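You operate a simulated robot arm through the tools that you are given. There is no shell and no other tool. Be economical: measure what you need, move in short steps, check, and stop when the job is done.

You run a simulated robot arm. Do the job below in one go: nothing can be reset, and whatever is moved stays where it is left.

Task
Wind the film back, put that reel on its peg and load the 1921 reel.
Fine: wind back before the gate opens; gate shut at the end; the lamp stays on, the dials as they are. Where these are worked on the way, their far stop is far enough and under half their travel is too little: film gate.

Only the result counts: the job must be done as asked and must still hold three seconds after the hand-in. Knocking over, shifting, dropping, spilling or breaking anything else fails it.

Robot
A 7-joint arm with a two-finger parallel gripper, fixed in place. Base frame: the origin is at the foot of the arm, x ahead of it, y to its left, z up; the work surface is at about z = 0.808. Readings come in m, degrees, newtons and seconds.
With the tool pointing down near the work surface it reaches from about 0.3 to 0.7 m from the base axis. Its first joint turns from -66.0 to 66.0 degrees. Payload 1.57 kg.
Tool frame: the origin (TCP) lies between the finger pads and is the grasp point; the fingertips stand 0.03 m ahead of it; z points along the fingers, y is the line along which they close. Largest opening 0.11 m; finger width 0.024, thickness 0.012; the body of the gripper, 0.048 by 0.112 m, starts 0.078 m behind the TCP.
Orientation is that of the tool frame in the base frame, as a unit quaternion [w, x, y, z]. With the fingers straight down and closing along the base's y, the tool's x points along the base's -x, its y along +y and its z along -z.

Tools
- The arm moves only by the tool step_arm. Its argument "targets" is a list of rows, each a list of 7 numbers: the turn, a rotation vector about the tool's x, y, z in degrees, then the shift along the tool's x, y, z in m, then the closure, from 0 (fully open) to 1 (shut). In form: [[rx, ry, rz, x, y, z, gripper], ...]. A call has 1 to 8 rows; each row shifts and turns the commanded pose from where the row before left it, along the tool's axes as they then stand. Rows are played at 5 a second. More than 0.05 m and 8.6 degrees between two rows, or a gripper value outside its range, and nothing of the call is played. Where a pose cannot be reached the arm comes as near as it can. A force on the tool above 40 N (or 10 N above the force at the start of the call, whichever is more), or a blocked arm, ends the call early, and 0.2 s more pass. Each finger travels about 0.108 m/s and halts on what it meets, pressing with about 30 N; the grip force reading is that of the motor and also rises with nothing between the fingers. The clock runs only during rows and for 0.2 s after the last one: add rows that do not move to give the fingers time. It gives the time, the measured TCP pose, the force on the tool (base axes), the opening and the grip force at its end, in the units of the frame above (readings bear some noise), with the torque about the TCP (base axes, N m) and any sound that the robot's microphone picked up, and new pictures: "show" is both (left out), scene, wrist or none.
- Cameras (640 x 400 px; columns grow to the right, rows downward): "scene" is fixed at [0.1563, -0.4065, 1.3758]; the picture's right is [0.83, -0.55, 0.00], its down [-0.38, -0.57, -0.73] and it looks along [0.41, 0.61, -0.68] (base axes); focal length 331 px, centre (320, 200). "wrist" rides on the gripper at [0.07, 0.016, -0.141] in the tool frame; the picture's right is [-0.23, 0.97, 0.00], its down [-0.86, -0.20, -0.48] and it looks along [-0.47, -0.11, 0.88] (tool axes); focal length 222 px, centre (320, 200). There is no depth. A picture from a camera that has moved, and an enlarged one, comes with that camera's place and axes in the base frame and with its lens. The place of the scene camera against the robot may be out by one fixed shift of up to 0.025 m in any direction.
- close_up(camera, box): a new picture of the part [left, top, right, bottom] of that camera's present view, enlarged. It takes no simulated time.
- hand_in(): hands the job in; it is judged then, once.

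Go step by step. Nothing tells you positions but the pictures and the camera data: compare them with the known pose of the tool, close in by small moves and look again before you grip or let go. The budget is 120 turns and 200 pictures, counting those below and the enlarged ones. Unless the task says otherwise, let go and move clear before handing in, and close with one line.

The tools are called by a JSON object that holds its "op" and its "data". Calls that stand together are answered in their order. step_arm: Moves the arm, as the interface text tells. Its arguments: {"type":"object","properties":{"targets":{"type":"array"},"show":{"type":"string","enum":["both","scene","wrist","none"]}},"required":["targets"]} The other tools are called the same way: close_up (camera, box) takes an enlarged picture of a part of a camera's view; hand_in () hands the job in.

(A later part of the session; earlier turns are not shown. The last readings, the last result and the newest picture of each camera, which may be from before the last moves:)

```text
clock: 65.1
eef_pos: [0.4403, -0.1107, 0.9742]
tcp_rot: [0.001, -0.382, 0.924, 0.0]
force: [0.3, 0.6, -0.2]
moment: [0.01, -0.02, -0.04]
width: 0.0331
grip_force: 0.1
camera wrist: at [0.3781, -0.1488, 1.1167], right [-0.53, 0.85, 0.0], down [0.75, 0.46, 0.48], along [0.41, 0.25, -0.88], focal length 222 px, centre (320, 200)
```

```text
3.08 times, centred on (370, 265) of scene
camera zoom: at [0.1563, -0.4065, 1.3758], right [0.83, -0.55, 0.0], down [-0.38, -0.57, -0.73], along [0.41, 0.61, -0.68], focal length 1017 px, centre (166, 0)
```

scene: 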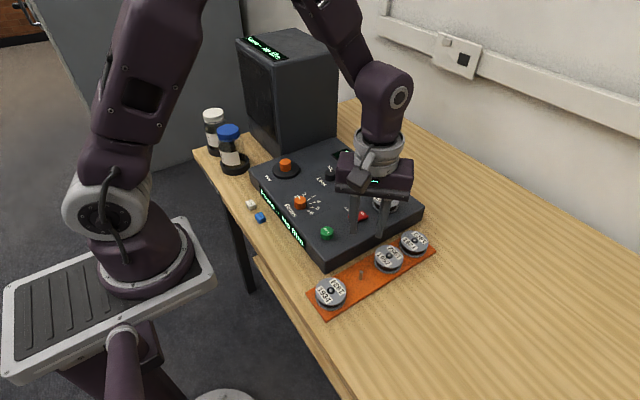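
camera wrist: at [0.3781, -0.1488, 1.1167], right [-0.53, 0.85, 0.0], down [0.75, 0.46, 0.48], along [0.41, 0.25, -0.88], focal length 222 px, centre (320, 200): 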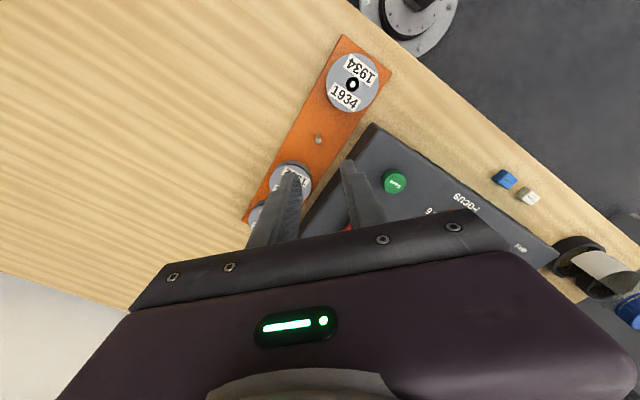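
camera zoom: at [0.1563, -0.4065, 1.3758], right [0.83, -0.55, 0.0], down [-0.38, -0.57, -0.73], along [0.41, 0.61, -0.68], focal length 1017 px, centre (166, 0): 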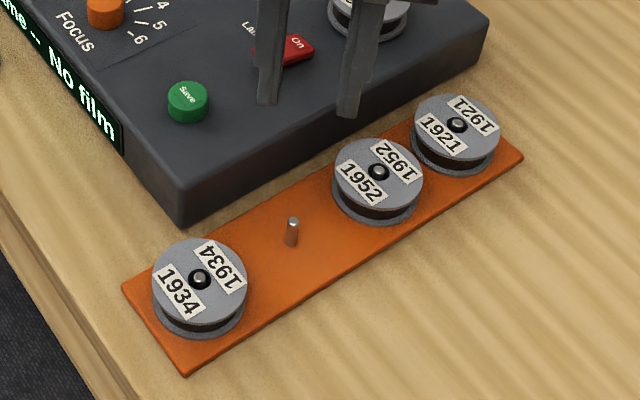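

The width reading shows the reel slipped out during the lift; it seems to still be on its post. I'll go back, look at it, and regrip deeper with full closure and a slower lift.

{"op": "step_arm", "data": {"targets": [[0, 0, 0, -0.0354, -0.0074, 0, 0.5], [0, 0, 0, -0.0354, -0.0074, 0, 0.3], [0, 0, 0, -0.0354, -0.0074, 0, 0.3], [0, 0, 0, -0.0354, -0.0074, 0, 0.3], [0, 0, 0, -0.0354, -0.0074, 0, 0.3], [0, 0, -8.4, 0, 0, 0, 0.3], [0, 0, -8.4, 0, 0, 0, 0.3], [0, 0, -8.4, 0, 0, 0, 0.3]]}}

{"op": "close_up", "data": {"camera": "wrist", "box": [220, 50, 420, 215]}}

{"op": "close_up", "data": {"camera": "scene", "box": [350, 150, 430, 220]}}

```text
clock: 66.9
eef_pos: [0.5916, -0.0123, 0.9753]
tcp_rot: [0.0, -0.576, 0.818, -0.001]
force: [0.0, -0.1, 0.2]
moment: [0.01, 0.0, -0.01]
width: 0.0771
grip_force: 0.0
camera wrist: at [0.5512, -0.0717, 1.1165], right [-0.84, 0.54, 0.0], down [0.48, 0.74, 0.48], along [0.26, 0.4, -0.88], focal length 222 px, centre (320, 200)
```

scene: 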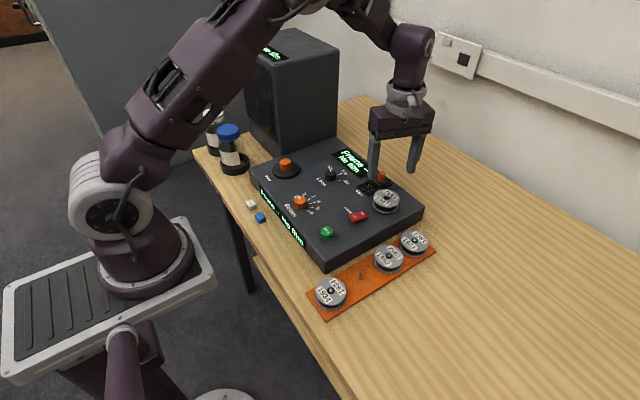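
wrist: 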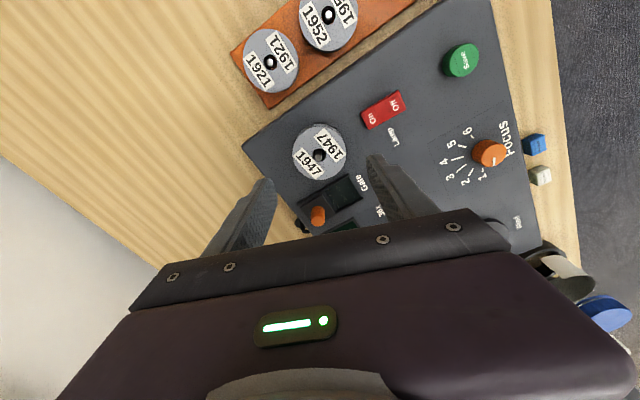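

```text
2.42 times, centred on (320, 132) of wrist
camera zoom: at [0.5512, -0.0717, 1.1165], right [-0.84, 0.54, 0.0], down [0.48, 0.74, 0.48], along [0.26, 0.4, -0.88], focal length 538 px, centre (320, 364)
```

zoom: 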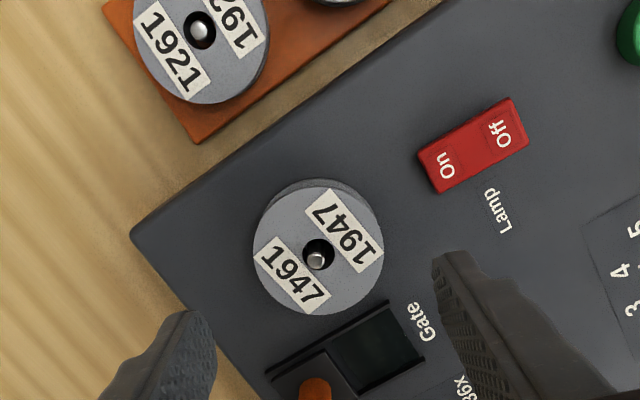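

```text
5.71 times, centred on (390, 185) of scene
camera zoom: at [0.1563, -0.4065, 1.3758], right [0.83, -0.55, 0.0], down [-0.38, -0.57, -0.73], along [0.41, 0.61, -0.68], focal length 1889 px, centre (-80, 286)
```

zoom: 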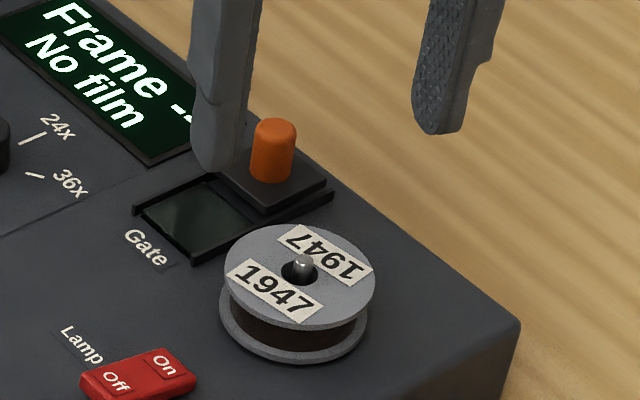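

The reel sits undisturbed. I'll re-centre by about 2.5 mm and descend deeper, with the tips just above the panel.

{"op": "step_arm", "data": {"targets": [[0, 0, 0, -0.0025, 0, 0.03, 0.32], [0, 0, 0, 0, 0, 0.03, 0.32], [0, 0, 0, 0, 0, 0.025, 0.32], [0, 0, 0, 0, 0, 0.006, 0.32], [0, 0, 0, 0, 0, 0.004, 0.32], [0, 0, 0, 0, 0, 0, 0.32]], "show": "none"}}

{"op": "close_up", "data": {"camera": "scene", "box": [350, 150, 430, 220]}}

```text
clock: 68.3
eef_pos: [0.5938, -0.0088, 0.8807]
tcp_rot: [0.001, -0.575, 0.818, -0.002]
force: [-0.9, -0.6, 10.9]
moment: [0.26, 0.44, 0.06]
width: 0.0752
grip_force: 0.1
```

```text
5.71 times, centred on (390, 185) of scene
camera zoom: at [0.1561, -0.4065, 1.3759], right [0.83, -0.55, 0.0], down [-0.38, -0.57, -0.73], along [0.41, 0.61, -0.68], focal length 1889 px, centre (-80, 286)
```

zoom: 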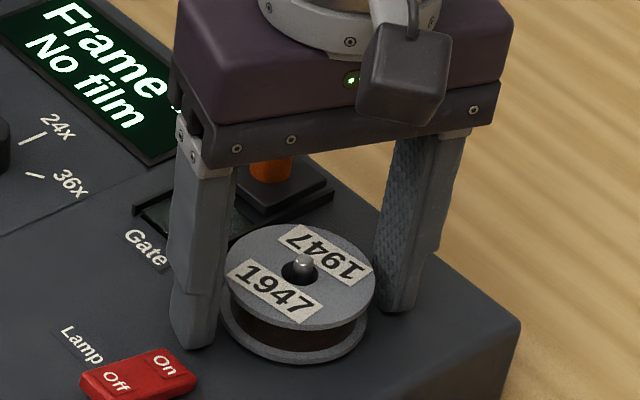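

The tips touch the panel at TCP z≈0.8805. I'll back off 1.5 mm, grip firmly and test with a small, slow lift.

{"op": "step_arm", "data": {"targets": [[0, 0, 0, 0, 0, -0.002, 0.4], [0, 0, 0, 0, 0, 0, 0.5], [0, 0, 0, 0, 0, 0, 1], [0, 0, 0, 0, 0, 0, 1], [0, 0, 0, 0, 0, 0, 1]], "show": "none"}}

{"op": "step_arm", "data": {"targets": [[0, 0, 0, 0, 0, -0.005, 1], [0, 0, 0, 0, 0, -0.005, 1], [0, 0, 0, 0, 0, -0.005, 1], [0, 0, 0, 0, 0, 0, 1]], "show": "none"}}

{"op": "close_up", "data": {"camera": "scene", "box": [350, 150, 430, 220]}}

```text
clock: 69.5
eef_pos: [0.5937, -0.0084, 0.8812]
tcp_rot: [-0.001, -0.574, 0.819, -0.002]
force: [-0.3, 0.3, 0.0]
moment: [0.02, 0.0, -0.03]
width: 0.0574
grip_force: 29.7
```

```text
clock: 70.5
eef_pos: [0.5937, -0.0098, 0.8973]
tcp_rot: [0.0, -0.575, 0.818, -0.002]
force: [0.0, 0.0, -0.3]
moment: [-0.01, 0.0, 0.01]
width: 0.057
grip_force: 30.0
```

```text
5.71 times, centred on (390, 185) of scene
camera zoom: at [0.1564, -0.4065, 1.3758], right [0.83, -0.55, 0.0], down [-0.38, -0.57, -0.73], along [0.41, 0.61, -0.68], focal length 1889 px, centre (-80, 286)
```

zoom: 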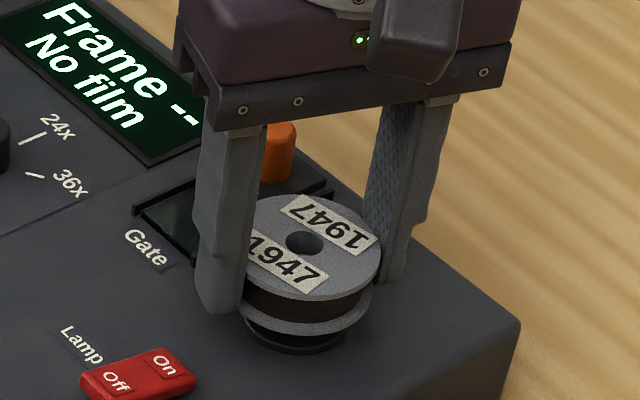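

The reel is up and held well at 57 mm. I'll raise it steadily, rotate to -45° and carry it towards the peg.

{"op": "step_arm", "data": {"targets": [[0, 0, 0, 0, 0, -0.015, 1], [0, 0, 0, 0, 0, -0.02, 1], [0, 0, 0, 0, 0, -0.02, 1], [0, 0, 0, 0, 0, -0.02, 1], [0, 0, 8.4, 0, 0, 0, 1], [0, 0, 8.4, 0, 0, 0, 1], [0, 0, 8.4, 0, 0, 0, 1], [0, 0, 0, 0, 0, 0, 1]], "show": "none"}}

{"op": "step_arm", "data": {"targets": [[0, 0, 0, 0.03, 0.0074, 0, 1], [0, 0, 0, 0.03, 0.0074, 0, 1], [0, 0, 0, 0.03, 0.0074, 0, 1], [0, 0, 0, 0.03, 0.0074, 0, 1], [0, 0, 0, 0.03, 0.0074, 0, 1], [0, 0, 0, 0.027, 0, 0, 1], [0, 0, 0, 0, 0, 0, 1]]}}

{"op": "close_up", "data": {"camera": "wrist", "box": [220, 50, 420, 215]}}

{"op": "close_up", "data": {"camera": "scene", "box": [290, 200, 450, 330]}}

```text
clock: 72.3
eef_pos: [0.5928, -0.0105, 0.9714]
tcp_rot: [0.0, -0.381, 0.925, 0.0]
force: [0.8, -0.1, -0.3]
moment: [0.0, -0.01, 0.03]
width: 0.0571
grip_force: 29.9
```

```text
clock: 73.9
eef_pos: [0.4424, -0.1096, 0.9707]
tcp_rot: [0.0, -0.382, 0.924, -0.001]
force: [-0.4, -0.6, -0.9]
moment: [-0.01, -0.01, -0.03]
width: 0.0571
grip_force: 29.5
camera wrist: at [0.3798, -0.1459, 1.1131], right [-0.53, 0.85, 0.0], down [0.75, 0.46, 0.48], along [0.41, 0.25, -0.88], focal length 222 px, centre (320, 200)
```

scene: 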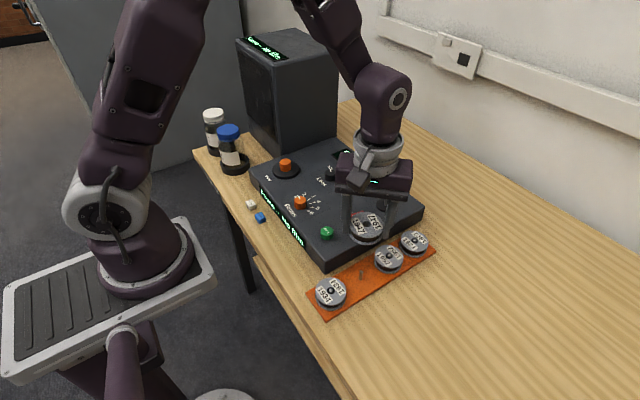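
wrist: 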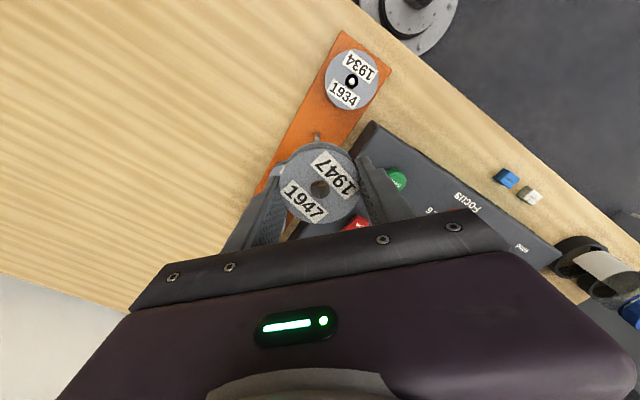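

```text
2.42 times, centred on (320, 132) of wrist
camera zoom: at [0.3798, -0.1459, 1.1131], right [-0.53, 0.85, 0.0], down [0.75, 0.46, 0.48], along [0.41, 0.25, -0.88], focal length 538 px, centre (320, 364)
```

zoom: 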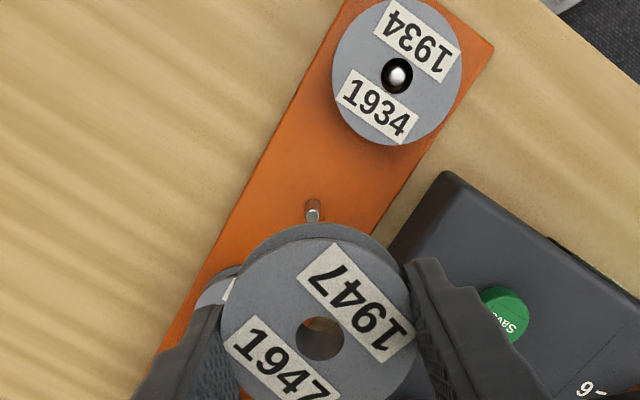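

```text
3.08 times, centred on (370, 265) of scene
camera zoom: at [0.1563, -0.4065, 1.3758], right [0.83, -0.55, 0.0], down [-0.38, -0.57, -0.73], along [0.41, 0.61, -0.68], focal length 1017 px, centre (166, 0)
```

zoom: 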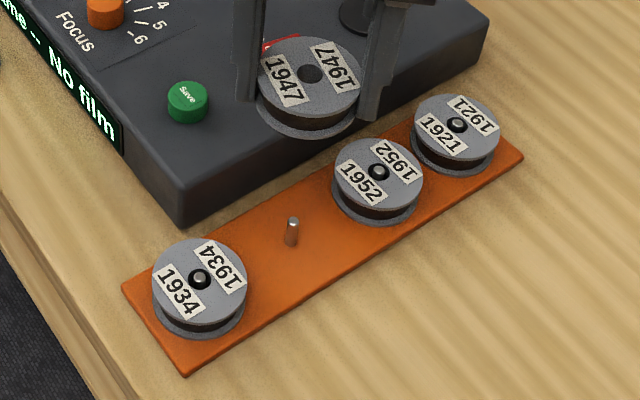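

The reel hole is aligned with the TCP. Near views put the peg at about (0.435, -0.1165). I'll shift there, descend to just above the peg tip, and check.

{"op": "step_arm", "data": {"targets": [[0, 0, 0, 0.0101, 0.0003, 0, 1], [0, 0, 0, 0, 0, 0.03, 1], [0, 0, 0, 0, 0, 0.03, 1], [0, 0, 0, 0, 0, 0.02, 1], [0, 0, 0, 0, 0, 0, 1]]}}

{"op": "close_up", "data": {"camera": "wrist", "box": [220, 50, 420, 215]}}

{"op": "close_up", "data": {"camera": "scene", "box": [310, 220, 430, 320]}}

```text
clock: 75.1
eef_pos: [0.4351, -0.1153, 0.892]
tcp_rot: [0.0, -0.383, 0.924, 0.0]
force: [0.0, -0.8, 0.0]
moment: [-0.01, -0.02, 0.02]
width: 0.0571
grip_force: 29.9
camera wrist: at [0.3726, -0.1529, 1.0328], right [-0.53, 0.85, 0.0], down [0.75, 0.46, 0.48], along [0.41, 0.25, -0.88], focal length 222 px, centre (320, 200)
```

scene: 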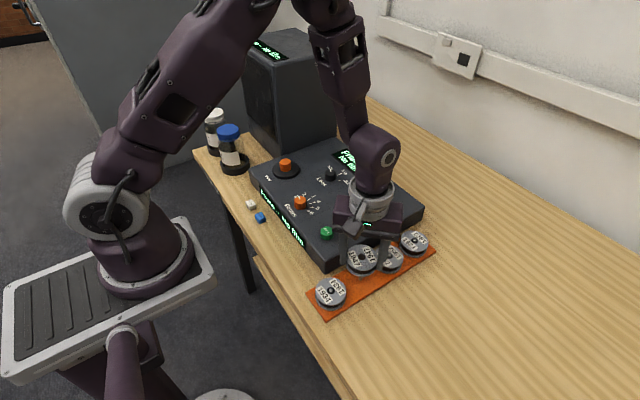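
wrist: 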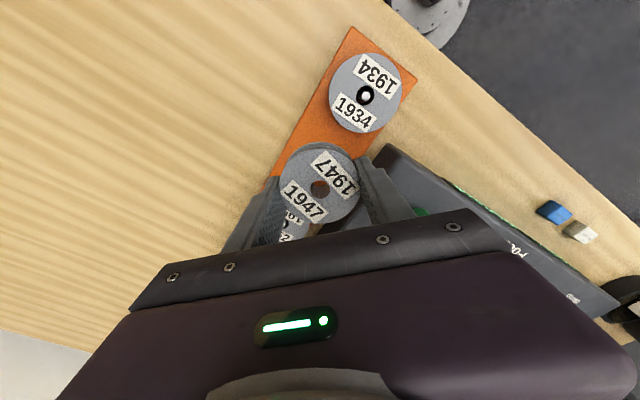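

```text
2.42 times, centred on (320, 132) of wrist
camera zoom: at [0.3726, -0.1529, 1.0328], right [-0.53, 0.85, 0.0], down [0.75, 0.46, 0.48], along [0.41, 0.25, -0.88], focal length 538 px, centre (320, 364)
```

zoom: 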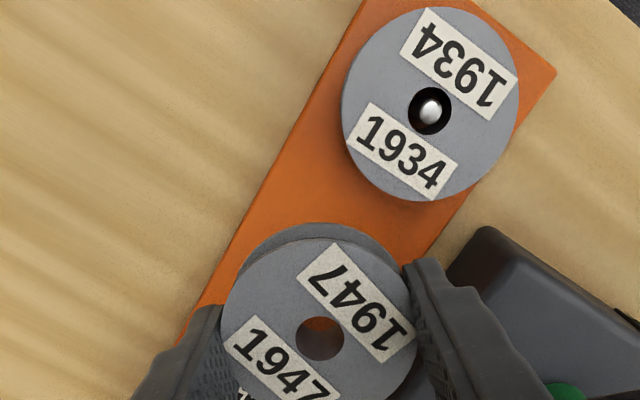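

```text
4.00 times, centred on (370, 270) of scene
camera zoom: at [0.1564, -0.4065, 1.3758], right [0.83, -0.55, 0.0], down [-0.38, -0.57, -0.73], along [0.41, 0.61, -0.68], focal length 1322 px, centre (120, -80)
```

zoom: 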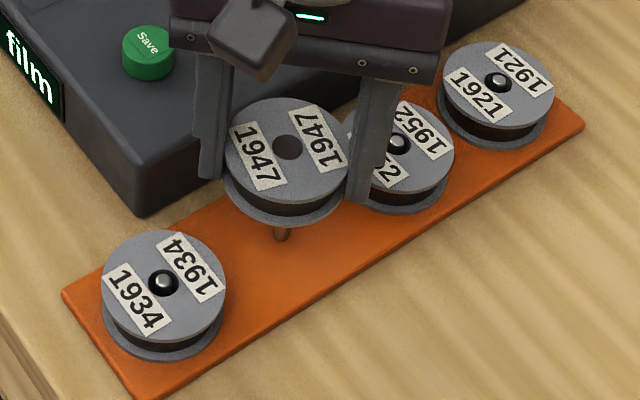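

Cross-checking the scene geometry with the other pegs, the alignment is within a few mm, so I'll nudge by about 2 mm. Then I'll descend slowly, watching the force.

{"op": "step_arm", "data": {"targets": [[0, 0, 0, 0.0007, -0.0021, 0, 1], [0, 0, 0, 0, 0, 0.006, 1], [0, 0, 0, 0, 0, 0.006, 1], [0, 0, 0, 0, 0, 0.006, 1], [0, 0, 0, 0, 0, 0.004, 1], [0, 0, 0, 0, 0, 0, 1]], "show": "wrist"}}

{"op": "close_up", "data": {"camera": "wrist", "box": [220, 100, 420, 215]}}

{"op": "close_up", "data": {"camera": "scene", "box": [310, 220, 430, 320]}}

```text
clock: 76.5
eef_pos: [0.436, -0.1177, 0.8695]
tcp_rot: [-0.001, -0.382, 0.924, -0.001]
force: [0.7, -0.4, -0.1]
moment: [-0.03, 0.0, 0.0]
width: 0.0571
grip_force: 30.0
camera wrist: at [0.3732, -0.1546, 1.0112], right [-0.53, 0.85, 0.0], down [0.75, 0.46, 0.48], along [0.41, 0.25, -0.88], focal length 222 px, centre (320, 200)
```

wrist: 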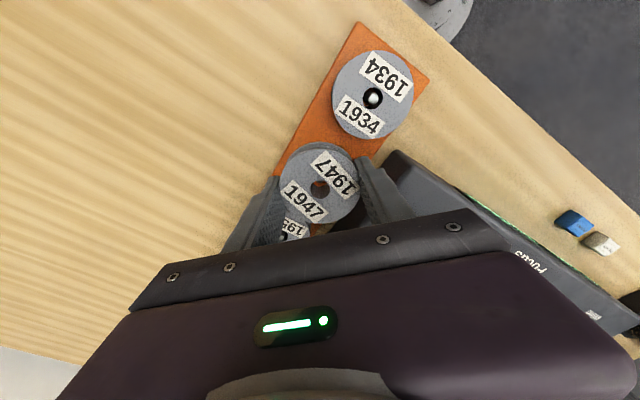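

```text
3.20 times, centred on (320, 158) of wrist
camera zoom: at [0.3732, -0.1546, 1.0112], right [-0.53, 0.85, 0.0], down [0.75, 0.46, 0.48], along [0.41, 0.25, -0.88], focal length 711 px, centre (320, 336)
```

zoom: 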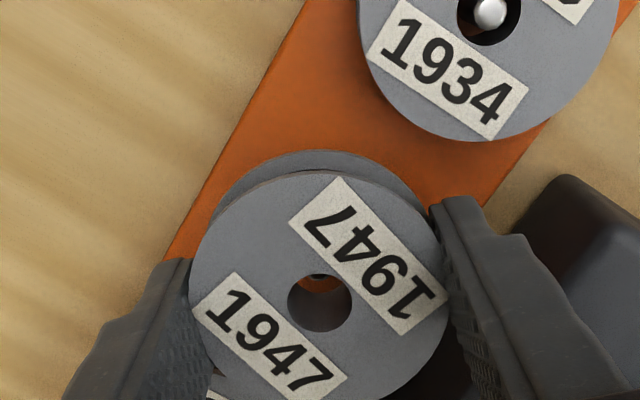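

```text
4.00 times, centred on (370, 270) of scene
camera zoom: at [0.1564, -0.4065, 1.3758], right [0.83, -0.55, 0.0], down [-0.38, -0.57, -0.73], along [0.41, 0.61, -0.68], focal length 1322 px, centre (120, -80)
```

zoom: 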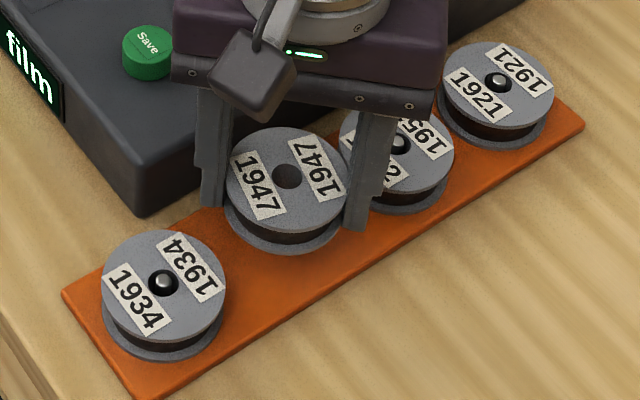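

I can see the peg tip through the hole, within about 1.5 mm of centre. I'll nudge and lower until contact.

{"op": "step_arm", "data": {"targets": [[0, 0, 0, -0.0006, 0.0013, 0, 1], [0, 0, 0, 0, 0, 0.005, 1], [0, 0, 0, 0, 0, 0.005, 1], [0, 0, 0, 0, 0, 0.005, 1], [0, 0, 0, 0, 0, 0, 1]], "show": "none"}}

{"op": "close_up", "data": {"camera": "wrist", "box": [220, 100, 420, 215]}}

{"op": "close_up", "data": {"camera": "scene", "box": [310, 220, 430, 320]}}

```text
clock: 77.7
eef_pos: [0.4365, -0.1158, 0.8553]
tcp_rot: [0.002, -0.383, 0.924, -0.001]
force: [10.2, 1.2, -3.9]
moment: [-0.01, -0.24, -0.03]
width: 0.0571
grip_force: 29.9
```

```text
3.20 times, centred on (320, 158) of wrist
camera zoom: at [0.3735, -0.1533, 0.9962], right [-0.53, 0.85, 0.0], down [0.74, 0.46, 0.48], along [0.41, 0.25, -0.88], focal length 711 px, centre (320, 336)
```

zoom: 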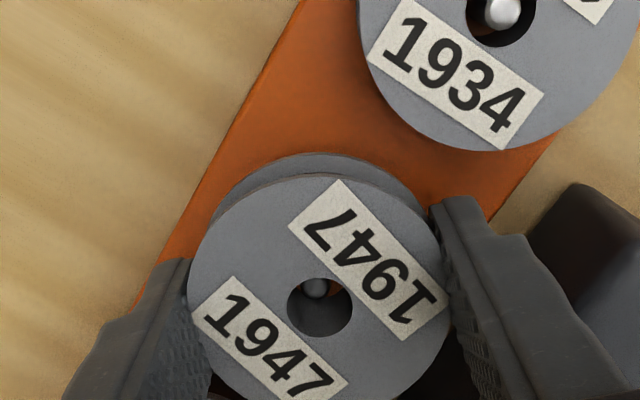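

```text
4.00 times, centred on (370, 270) of scene
camera zoom: at [0.1566, -0.4065, 1.3758], right [0.83, -0.55, 0.0], down [-0.38, -0.57, -0.73], along [0.41, 0.61, -0.68], focal length 1322 px, centre (120, -80)
```

zoom: 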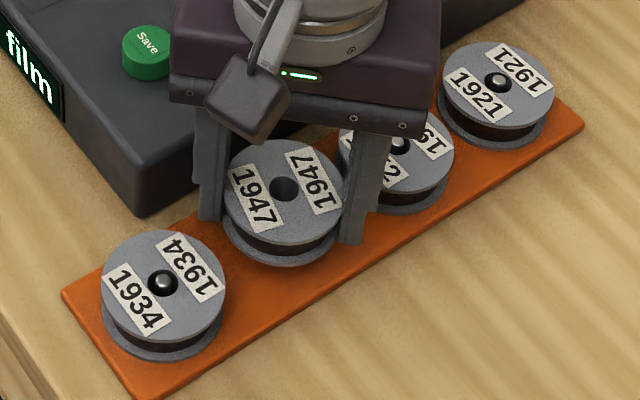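

The peg is inside the hole, but there's a 10 N sideways force along +x. I'll nudge 2.5 mm in +x and see whether the force drops.

{"op": "step_arm", "data": {"targets": [[0, 0, 0, -0.0018, -0.0018, 0, 1], [0, 0, 0, 0, 0, 0, 1]], "show": "none"}}

{"op": "close_up", "data": {"camera": "wrist", "box": [270, 150, 370, 215]}}

```text
clock: 78.3
eef_pos: [0.4368, -0.117, 0.8551]
tcp_rot: [-0.001, -0.382, 0.924, 0.001]
force: [0.1, -0.1, -0.5]
moment: [-0.03, 0.0, -0.01]
width: 0.057
grip_force: 30.5
```

```text
6.15 times, centred on (320, 182) of wrist
camera zoom: at [0.3746, -0.1537, 0.9968], right [-0.53, 0.85, 0.0], down [0.75, 0.46, 0.48], along [0.41, 0.25, -0.88], focal length 1367 px, centre (320, 308)
```

zoom: 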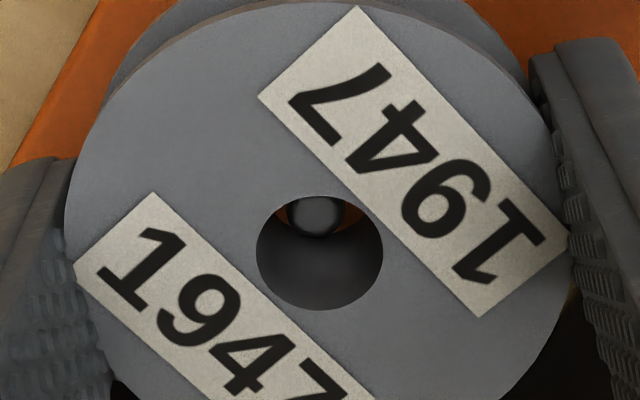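

The force is gone. I'll lower the rest of the way to contact.

{"op": "step_arm", "data": {"targets": [[0, 0, 0, 0, 0, 0.004, 1], [0, 0, 0, 0, 0, 0.004, 1], [0, 0, 0, 0, 0, 0.003, 1], [0, 0, 0, 0, 0, 0, 1]], "show": "none"}}

{"op": "close_up", "data": {"camera": "wrist", "box": [220, 100, 420, 215]}}

{"op": "close_up", "data": {"camera": "scene", "box": [310, 220, 430, 320]}}

```text
clock: 79.3
eef_pos: [0.4382, -0.1161, 0.8436]
tcp_rot: [0.0, -0.382, 0.924, -0.001]
force: [-0.1, -0.5, -1.2]
moment: [0.01, -0.02, -0.03]
width: 0.0569
grip_force: 29.9
```

```text
3.20 times, centred on (320, 158) of wrist
camera zoom: at [0.3752, -0.1539, 0.9856], right [-0.53, 0.85, 0.0], down [0.75, 0.46, 0.48], along [0.41, 0.25, -0.88], focal length 711 px, centre (320, 336)
```

zoom: 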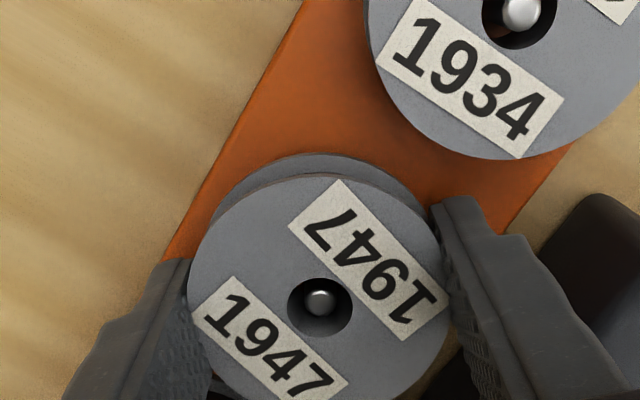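

```text
4.00 times, centred on (370, 270) of scene
camera zoom: at [0.1564, -0.4065, 1.3758], right [0.83, -0.55, 0.0], down [-0.38, -0.57, -0.73], along [0.41, 0.61, -0.68], focal length 1322 px, centre (120, -80)
```

zoom: 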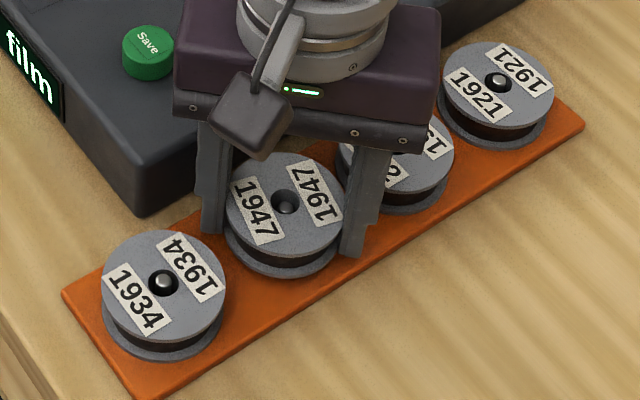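

The peg is well centred and there's still no contact. I'll continue in 2 mm steps.

{"op": "step_arm", "data": {"targets": [[0, 0, 0, 0, 0, 0.002, 1], [0, 0, 0, 0, 0, 0.002, 1], [0, 0, 0, 0, 0, 0.002, 1], [0, 0, 0, 0, 0, 0, 1]], "show": "none"}}

{"op": "close_up", "data": {"camera": "scene", "box": [310, 220, 430, 320]}}

```text
clock: 80.3
eef_pos: [0.4377, -0.1164, 0.8384]
tcp_rot: [0.0, -0.383, 0.924, -0.001]
force: [-0.5, 1.3, 15.2]
moment: [0.47, 0.37, 0.0]
width: 0.057
grip_force: 29.9
```

```text
4.00 times, centred on (370, 270) of scene
camera zoom: at [0.1561, -0.4064, 1.3759], right [0.83, -0.55, 0.0], down [-0.38, -0.57, -0.73], along [0.41, 0.61, -0.68], focal length 1322 px, centre (120, -80)
```

zoom: 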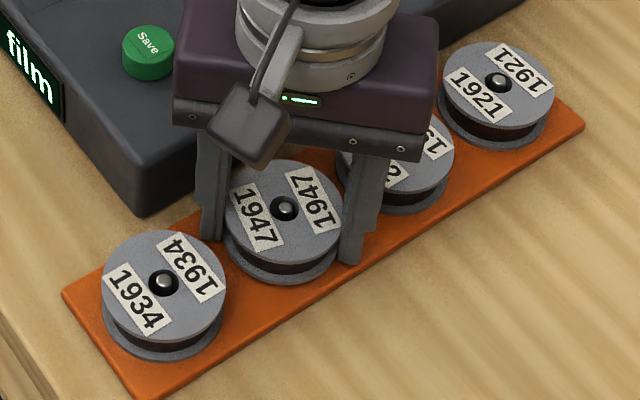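

Contact: the reel's hole now lines up with the other seated reels. I'll release gradually to a small opening and rise straight up.

{"op": "step_arm", "data": {"targets": [[0, 0, 0, 0, 0, -0.0015, 1], [0, 0, 0, 0, 0, 0, 0.46], [0, 0, 0, 0, 0, 0, 0.42], [0, 0, 0, 0, 0, 0, 0.41], [0, 0, 0, 0, 0, -0.01, 0.41], [0, 0, 0, 0, 0, -0.03, 0.41], [0, 0, 0, 0, 0, -0.04, 0.41], [0, 0, 0, 0, 0, -0.04, 0.41]]}}

{"op": "close_up", "data": {"camera": "scene", "box": [310, 220, 430, 320]}}

{"op": "close_up", "data": {"camera": "wrist", "box": [220, 50, 420, 215]}}

```text
clock: 82.1
eef_pos: [0.4369, -0.1156, 0.9595]
tcp_rot: [-0.001, -0.383, 0.924, -0.001]
force: [0.4, -0.5, -0.3]
moment: [0.04, 0.01, 0.0]
width: 0.0648
grip_force: 0.0
camera wrist: at [0.3742, -0.153, 1.1016], right [-0.53, 0.85, 0.0], down [0.75, 0.46, 0.48], along [0.41, 0.25, -0.88], focal length 222 px, centre (320, 200)
```

scene: 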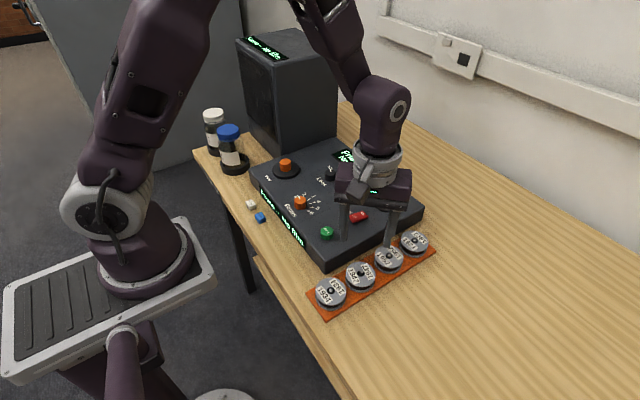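
wrist: 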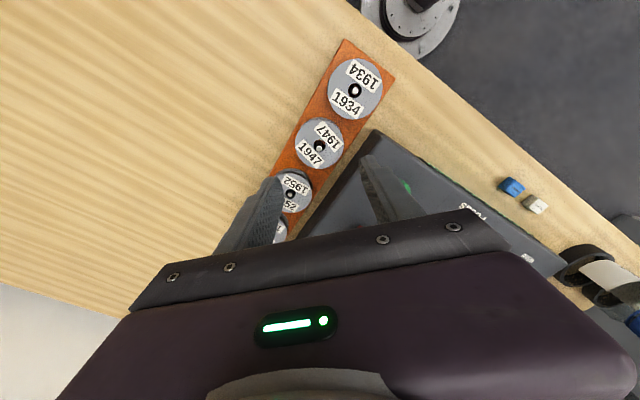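

```text
4.00 times, centred on (370, 270) of scene
camera zoom: at [0.1563, -0.4065, 1.3758], right [0.83, -0.55, 0.0], down [-0.38, -0.57, -0.73], along [0.41, 0.61, -0.68], focal length 1322 px, centre (120, -80)
```

zoom: 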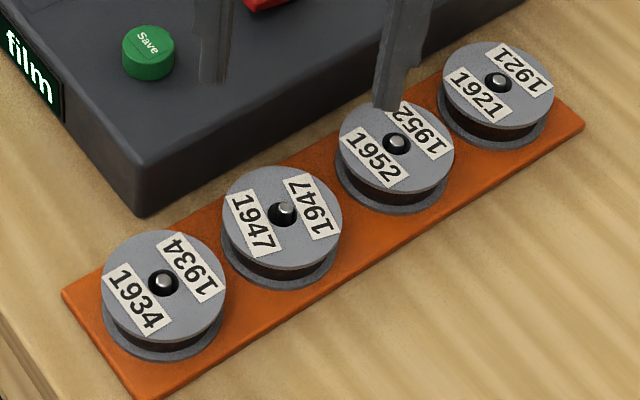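

```text
2.42 times, centred on (320, 132) of wrist
camera zoom: at [0.3742, -0.153, 1.1016], right [-0.53, 0.85, 0.0], down [0.75, 0.46, 0.48], along [0.41, 0.25, -0.88], focal length 538 px, centre (320, 364)
```

zoom: 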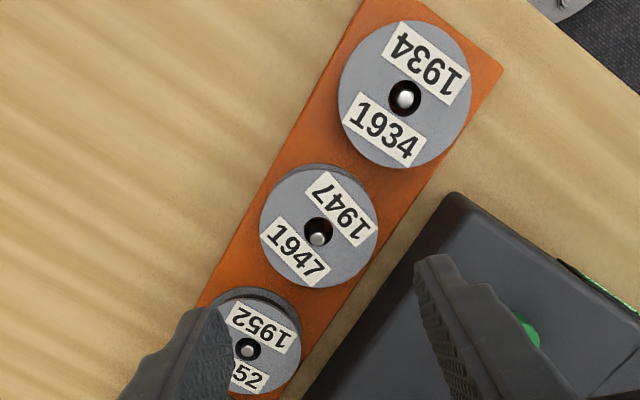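

The 1947 reel is seated on its peg like the others. I'll move over the 1921 reel at height and measure.

{"op": "step_arm", "data": {"targets": [[0, 0, 0, -0.0257, -0.0248, 0, 0.41], [0, 0, 0, -0.0257, -0.0248, 0, 0.41], [0, 0, 0, -0.0257, -0.0248, 0, 0.41], [0, 0, 0, -0.0257, -0.0248, 0, 0.41], [0, 0, 0, 0, 0, 0, 0.41]], "show": "wrist"}}

{"op": "close_up", "data": {"camera": "wrist", "box": [220, 50, 420, 215]}}

{"op": "close_up", "data": {"camera": "scene", "box": [330, 180, 450, 280]}}

```text
clock: 83.3
eef_pos: [0.5793, -0.1134, 0.9592]
tcp_rot: [0.0, -0.382, 0.924, -0.001]
force: [0.2, 0.3, 0.0]
moment: [-0.07, 0.0, 0.01]
width: 0.0648
grip_force: 0.1
camera wrist: at [0.5171, -0.1512, 1.1012], right [-0.53, 0.85, 0.0], down [0.75, 0.46, 0.48], along [0.41, 0.25, -0.88], focal length 222 px, centre (320, 200)
```

wrist: 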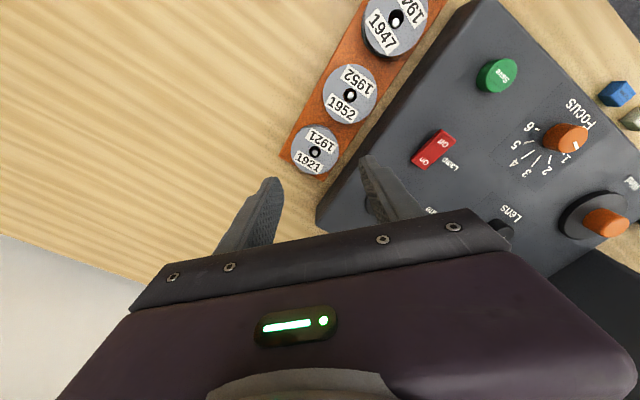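

```text
2.42 times, centred on (320, 132) of wrist
camera zoom: at [0.5171, -0.1512, 1.1012], right [-0.53, 0.85, 0.0], down [0.75, 0.46, 0.48], along [0.41, 0.25, -0.88], focal length 538 px, centre (320, 364)
```

zoom: 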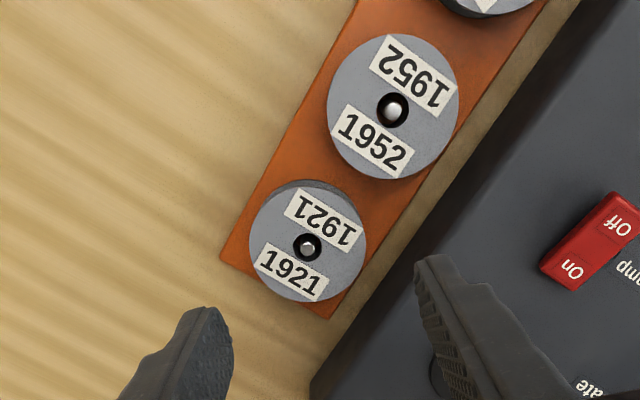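

```text
4.00 times, centred on (390, 230) of scene
camera zoom: at [0.1564, -0.4065, 1.3758], right [0.83, -0.55, 0.0], down [-0.38, -0.57, -0.73], along [0.41, 0.61, -0.68], focal length 1322 px, centre (40, 80)
```

zoom: 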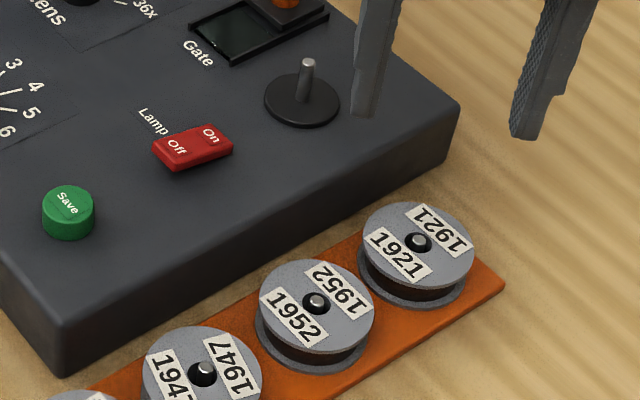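

The empty spindle is visible now. Relative to the seated 1947, I place the 1921 reel's centre at about (0.5895, -0.1155). I'll shift and come down partway to verify.

{"op": "step_arm", "data": {"targets": [[0, 0, 0, -0.0057, -0.0087, 0, 0.36], [0, 0, 0, 0, 0, 0.03, 0.36], [0, 0, 0, 0, 0, 0.03, 0.36], [0, 0, 0, 0, 0, 0, 0.36]], "show": "wrist"}}

{"op": "close_up", "data": {"camera": "wrist", "box": [220, 70, 420, 215]}}

{"op": "close_up", "data": {"camera": "scene", "box": [350, 180, 450, 270]}}

```text
clock: 84.3
eef_pos: [0.5898, -0.1166, 0.8988]
tcp_rot: [-0.001, -0.383, 0.924, -0.001]
force: [-0.1, 0.8, 0.0]
moment: [0.03, 0.03, 0.01]
width: 0.0702
grip_force: 0.0
camera wrist: at [0.5275, -0.1531, 1.0406], right [-0.53, 0.85, 0.0], down [0.75, 0.46, 0.48], along [0.41, 0.25, -0.88], focal length 222 px, centre (320, 200)
```

wrist: 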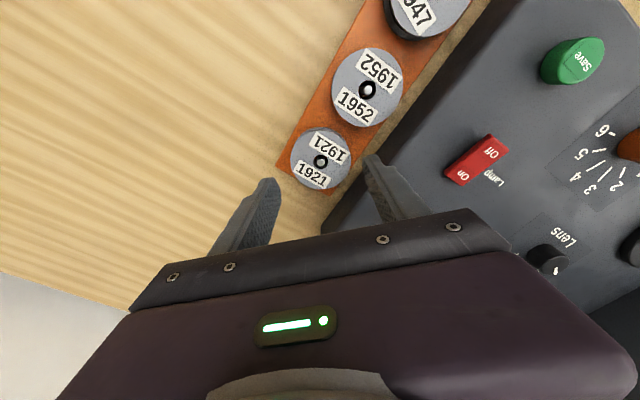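

```text
2.76 times, centred on (320, 142) of wrist
camera zoom: at [0.5275, -0.1531, 1.0406], right [-0.53, 0.85, 0.0], down [0.75, 0.46, 0.48], along [0.41, 0.25, -0.88], focal length 613 px, centre (320, 359)
```

zoom: 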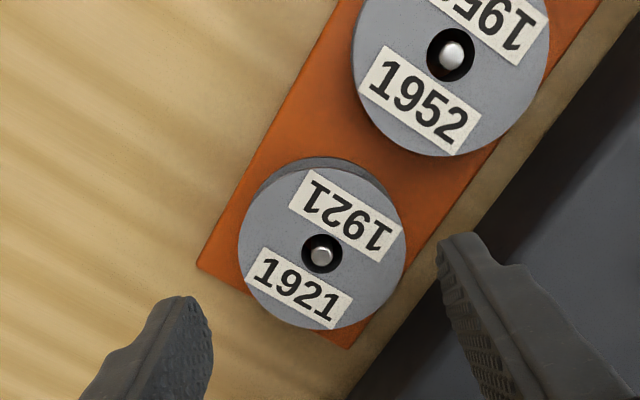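

```text
4.44 times, centred on (400, 225) of scene
camera zoom: at [0.1563, -0.4065, 1.3758], right [0.83, -0.55, 0.0], down [-0.38, -0.57, -0.73], along [0.41, 0.61, -0.68], focal length 1469 px, centre (-36, 89)
```

zoom: 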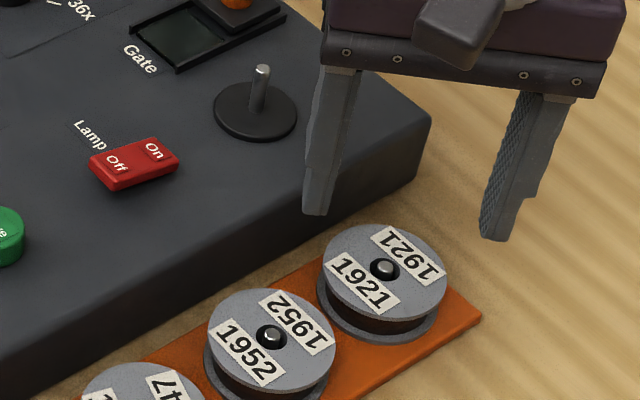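

The reel is about 2 mm off the tool axis. I'll correct and descend to just above the rack.

{"op": "step_arm", "data": {"targets": [[0, 0, 0, 0.002, 0.001, 0.015, 0.37], [0, 0, 0, 0, 0, 0.015, 0.37], [0, 0, 0, 0, 0, 0.015, 0.37], [0, 0, 0, 0, 0, 0.01, 0.37], [0, 0, 0, 0, 0, 0.003, 0.37], [0, 0, 0, 0, 0, 0, 0.37]], "show": "none"}}

{"op": "close_up", "data": {"camera": "wrist", "box": [220, 90, 420, 215]}}

{"op": "close_up", "data": {"camera": "scene", "box": [350, 180, 450, 270]}}

```text
clock: 85.7
eef_pos: [0.5882, -0.1158, 0.8409]
tcp_rot: [0.001, -0.382, 0.924, 0.0]
force: [0.8, -0.5, 0.1]
moment: [-0.02, 0.0, 0.01]
width: 0.0695
grip_force: 0.0
```

```text
3.20 times, centred on (320, 152) of wrist
camera zoom: at [0.5256, -0.154, 0.9832], right [-0.53, 0.85, 0.0], down [0.75, 0.46, 0.48], along [0.41, 0.25, -0.88], focal length 711 px, centre (320, 352)
```

zoom: 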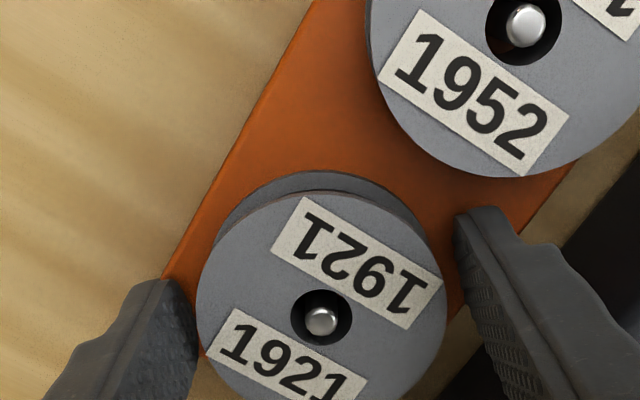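

```text
4.44 times, centred on (400, 225) of scene
camera zoom: at [0.1563, -0.4065, 1.3758], right [0.83, -0.55, 0.0], down [-0.38, -0.57, -0.73], along [0.41, 0.61, -0.68], focal length 1469 px, centre (-36, 89)
```

zoom: 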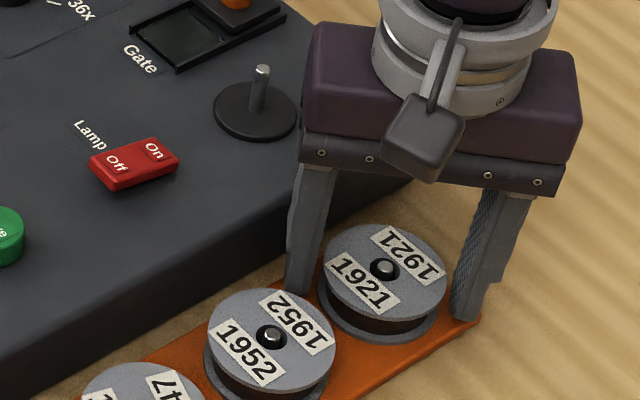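

It's aligned the same way as the earlier good grip. I'll go 1.5 mm lower, close, and test with a slow lift.

{"op": "step_arm", "data": {"targets": [[0, 0, 0, 0, 0, 0.0015, 0.42], [0, 0, 0, 0, 0, 0, 0.5], [0, 0, 0, 0, 0, 0, 1], [0, 0, 0, 0, 0, 0, 1], [0, 0, 0, 0, 0, 0, 1]], "show": "none"}}

{"op": "step_arm", "data": {"targets": [[0, 0, 0, 0, 0, -0.005, 1], [0, 0, 0, 0, 0, -0.005, 1], [0, 0, 0, 0, 0, -0.005, 1], [0, 0, 0, 0, 0, 0, 1]], "show": "none"}}

{"op": "close_up", "data": {"camera": "scene", "box": [350, 180, 450, 270]}}

```text
clock: 86.9
eef_pos: [0.5877, -0.1178, 0.8405]
tcp_rot: [0.0, -0.383, 0.924, -0.001]
force: [-0.9, -0.9, 4.2]
moment: [0.07, 0.14, 0.07]
width: 0.061
grip_force: 29.8
```

```text
clock: 87.9
eef_pos: [0.5885, -0.1172, 0.8544]
tcp_rot: [0.0, -0.382, 0.924, -0.001]
force: [0.6, 0.7, -0.2]
moment: [-0.01, -0.01, 0.01]
width: 0.061
grip_force: 30.1
```

```text
4.44 times, centred on (400, 225) of scene
camera zoom: at [0.1564, -0.4065, 1.3758], right [0.83, -0.55, 0.0], down [-0.38, -0.57, -0.73], along [0.41, 0.61, -0.68], focal length 1469 px, centre (-36, 89)
```

zoom: 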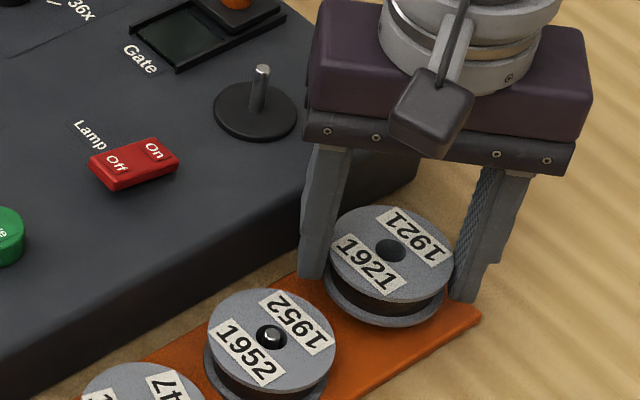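

The 1921 reel is held at 61 mm and clear of its peg. I'll lift it well up and carry it over toward the spindle, rotating to -70°.

{"op": "step_arm", "data": {"targets": [[0, 0, 0, 0, 0, -0.015, 1], [0, 0, 0, 0, 0, -0.02, 1], [0, 0, 0, 0, 0, -0.02, 1], [0, 0, 0, 0, 0, -0.02, 1], [0, 0, 0, 0, 0, -0.02, 1], [0, 0, 0, 0, 0, -0.02, 1], [0, 0, 0, 0, 0, 0, 1]], "show": "none"}}

{"op": "step_arm", "data": {"targets": [[0, 0, 0, -0.0198, 0.018, 0, 1], [0, 0, 0, -0.0198, 0.018, 0, 1], [0, 0, 0, -0.0198, 0.018, 0, 1], [0, 0, 0, -0.0198, 0.018, 0, 1], [0, 0, -8.4, 0, 0, 0, 1], [0, 0, -8.4, 0, 0, 0, 1], [0, 0, -8.4, 0, 0, 0, 1], [0, 0, 0, 0, 0, 0, 1]]}}

{"op": "close_up", "data": {"camera": "wrist", "box": [220, 50, 420, 215]}}

{"op": "close_up", "data": {"camera": "scene", "box": [340, 130, 440, 220]}}

```text
clock: 89.5
eef_pos: [0.5883, -0.1162, 0.9692]
tcp_rot: [-0.001, -0.382, 0.924, -0.001]
force: [0.0, -0.2, -1.4]
moment: [0.0, -0.04, -0.01]
width: 0.0611
grip_force: 30.3
```

```text
clock: 91.3
eef_pos: [0.5934, -0.0098, 0.9697]
tcp_rot: [0.0, -0.576, 0.817, -0.001]
force: [-0.7, 0.5, -1.9]
moment: [0.01, 0.0, -0.01]
width: 0.0608
grip_force: 30.4
camera wrist: at [0.5529, -0.0693, 1.1113], right [-0.84, 0.54, 0.0], down [0.48, 0.74, 0.48], along [0.26, 0.4, -0.88], focal length 222 px, centre (320, 200)
```

scene: 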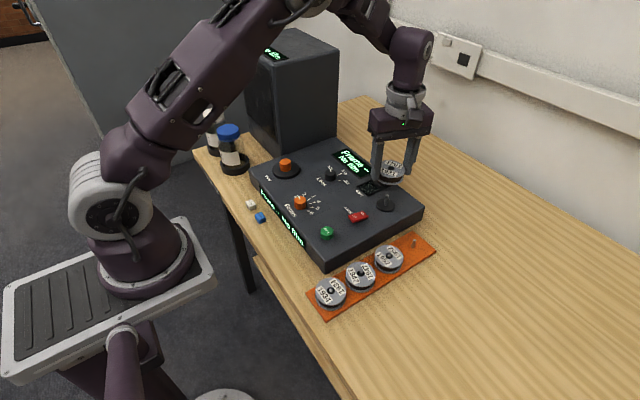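
wrist: 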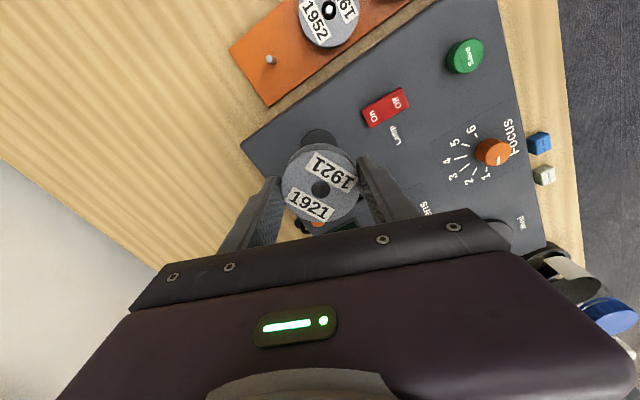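

```text
2.42 times, centred on (320, 132) of wrist
camera zoom: at [0.5529, -0.0693, 1.1113], right [-0.84, 0.54, 0.0], down [0.48, 0.74, 0.48], along [0.26, 0.4, -0.88], focal length 538 px, centre (320, 364)
```

zoom: 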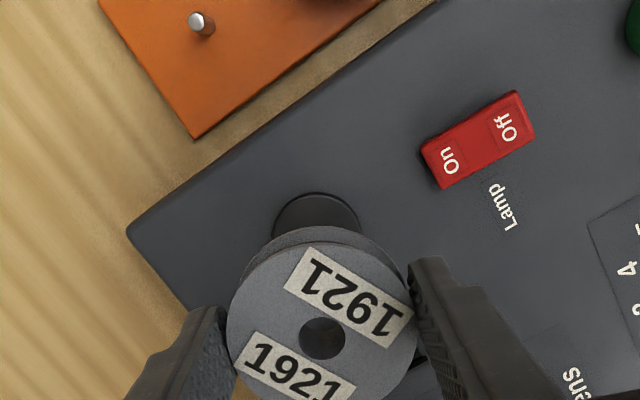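

```text
4.44 times, centred on (390, 175) of scene
camera zoom: at [0.1564, -0.4065, 1.3758], right [0.83, -0.55, 0.0], down [-0.38, -0.57, -0.73], along [0.41, 0.61, -0.68], focal length 1469 px, centre (9, 311)
```

zoom: 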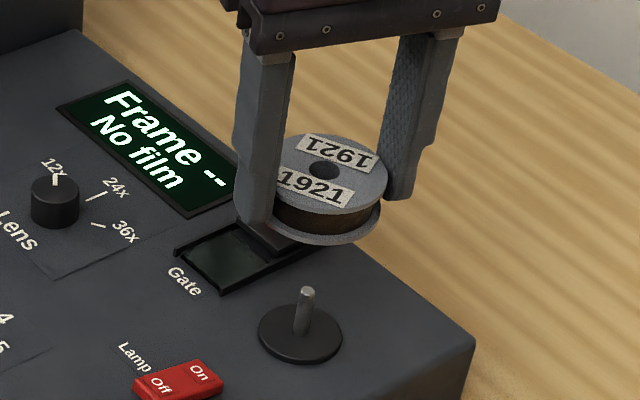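

The spindle disc appears at about (0.593, -0.0105), right below the held reel. I'll descend to just above the pin and look through the hole.

{"op": "step_arm", "data": {"targets": [[0, 0, 0, 0.0005, 0, 0.02, 1], [0, 0, 0, 0, 0, 0.02, 1], [0, 0, 0, 0, 0, 0.01, 1], [0, 0, 0, 0, 0, 0, 1]], "show": "none"}}

{"op": "close_up", "data": {"camera": "wrist", "box": [270, 120, 370, 215]}}

{"op": "close_up", "data": {"camera": "scene", "box": [340, 130, 440, 220]}}

```text
clock: 92.3
eef_pos: [0.5936, -0.008, 0.9193]
tcp_rot: [0.0, -0.574, 0.819, -0.002]
force: [0.2, 0.4, -1.0]
moment: [0.01, 0.01, 0.01]
width: 0.061
grip_force: 30.4
```

```text
4.21 times, centred on (320, 168) of wrist
camera zoom: at [0.5524, -0.0695, 1.0618], right [-0.84, 0.54, 0.0], down [0.48, 0.74, 0.48], along [0.26, 0.4, -0.88], focal length 935 px, centre (320, 337)
```

zoom: 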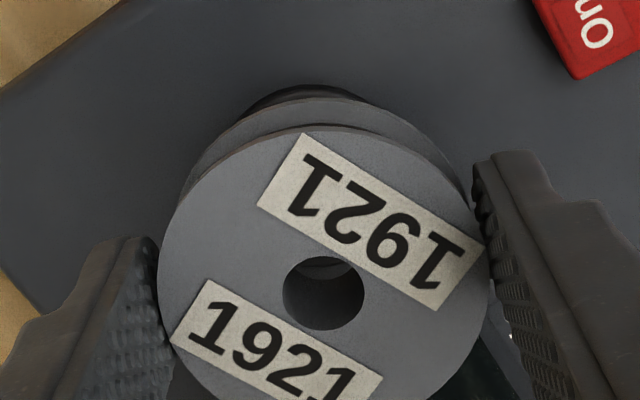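

```text
4.44 times, centred on (390, 175) of scene
camera zoom: at [0.1564, -0.4065, 1.3758], right [0.83, -0.55, 0.0], down [-0.38, -0.57, -0.73], along [0.41, 0.61, -0.68], focal length 1469 px, centre (9, 311)
```

zoom: 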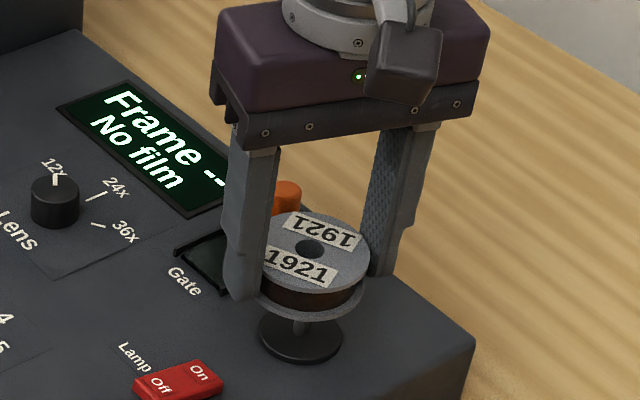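

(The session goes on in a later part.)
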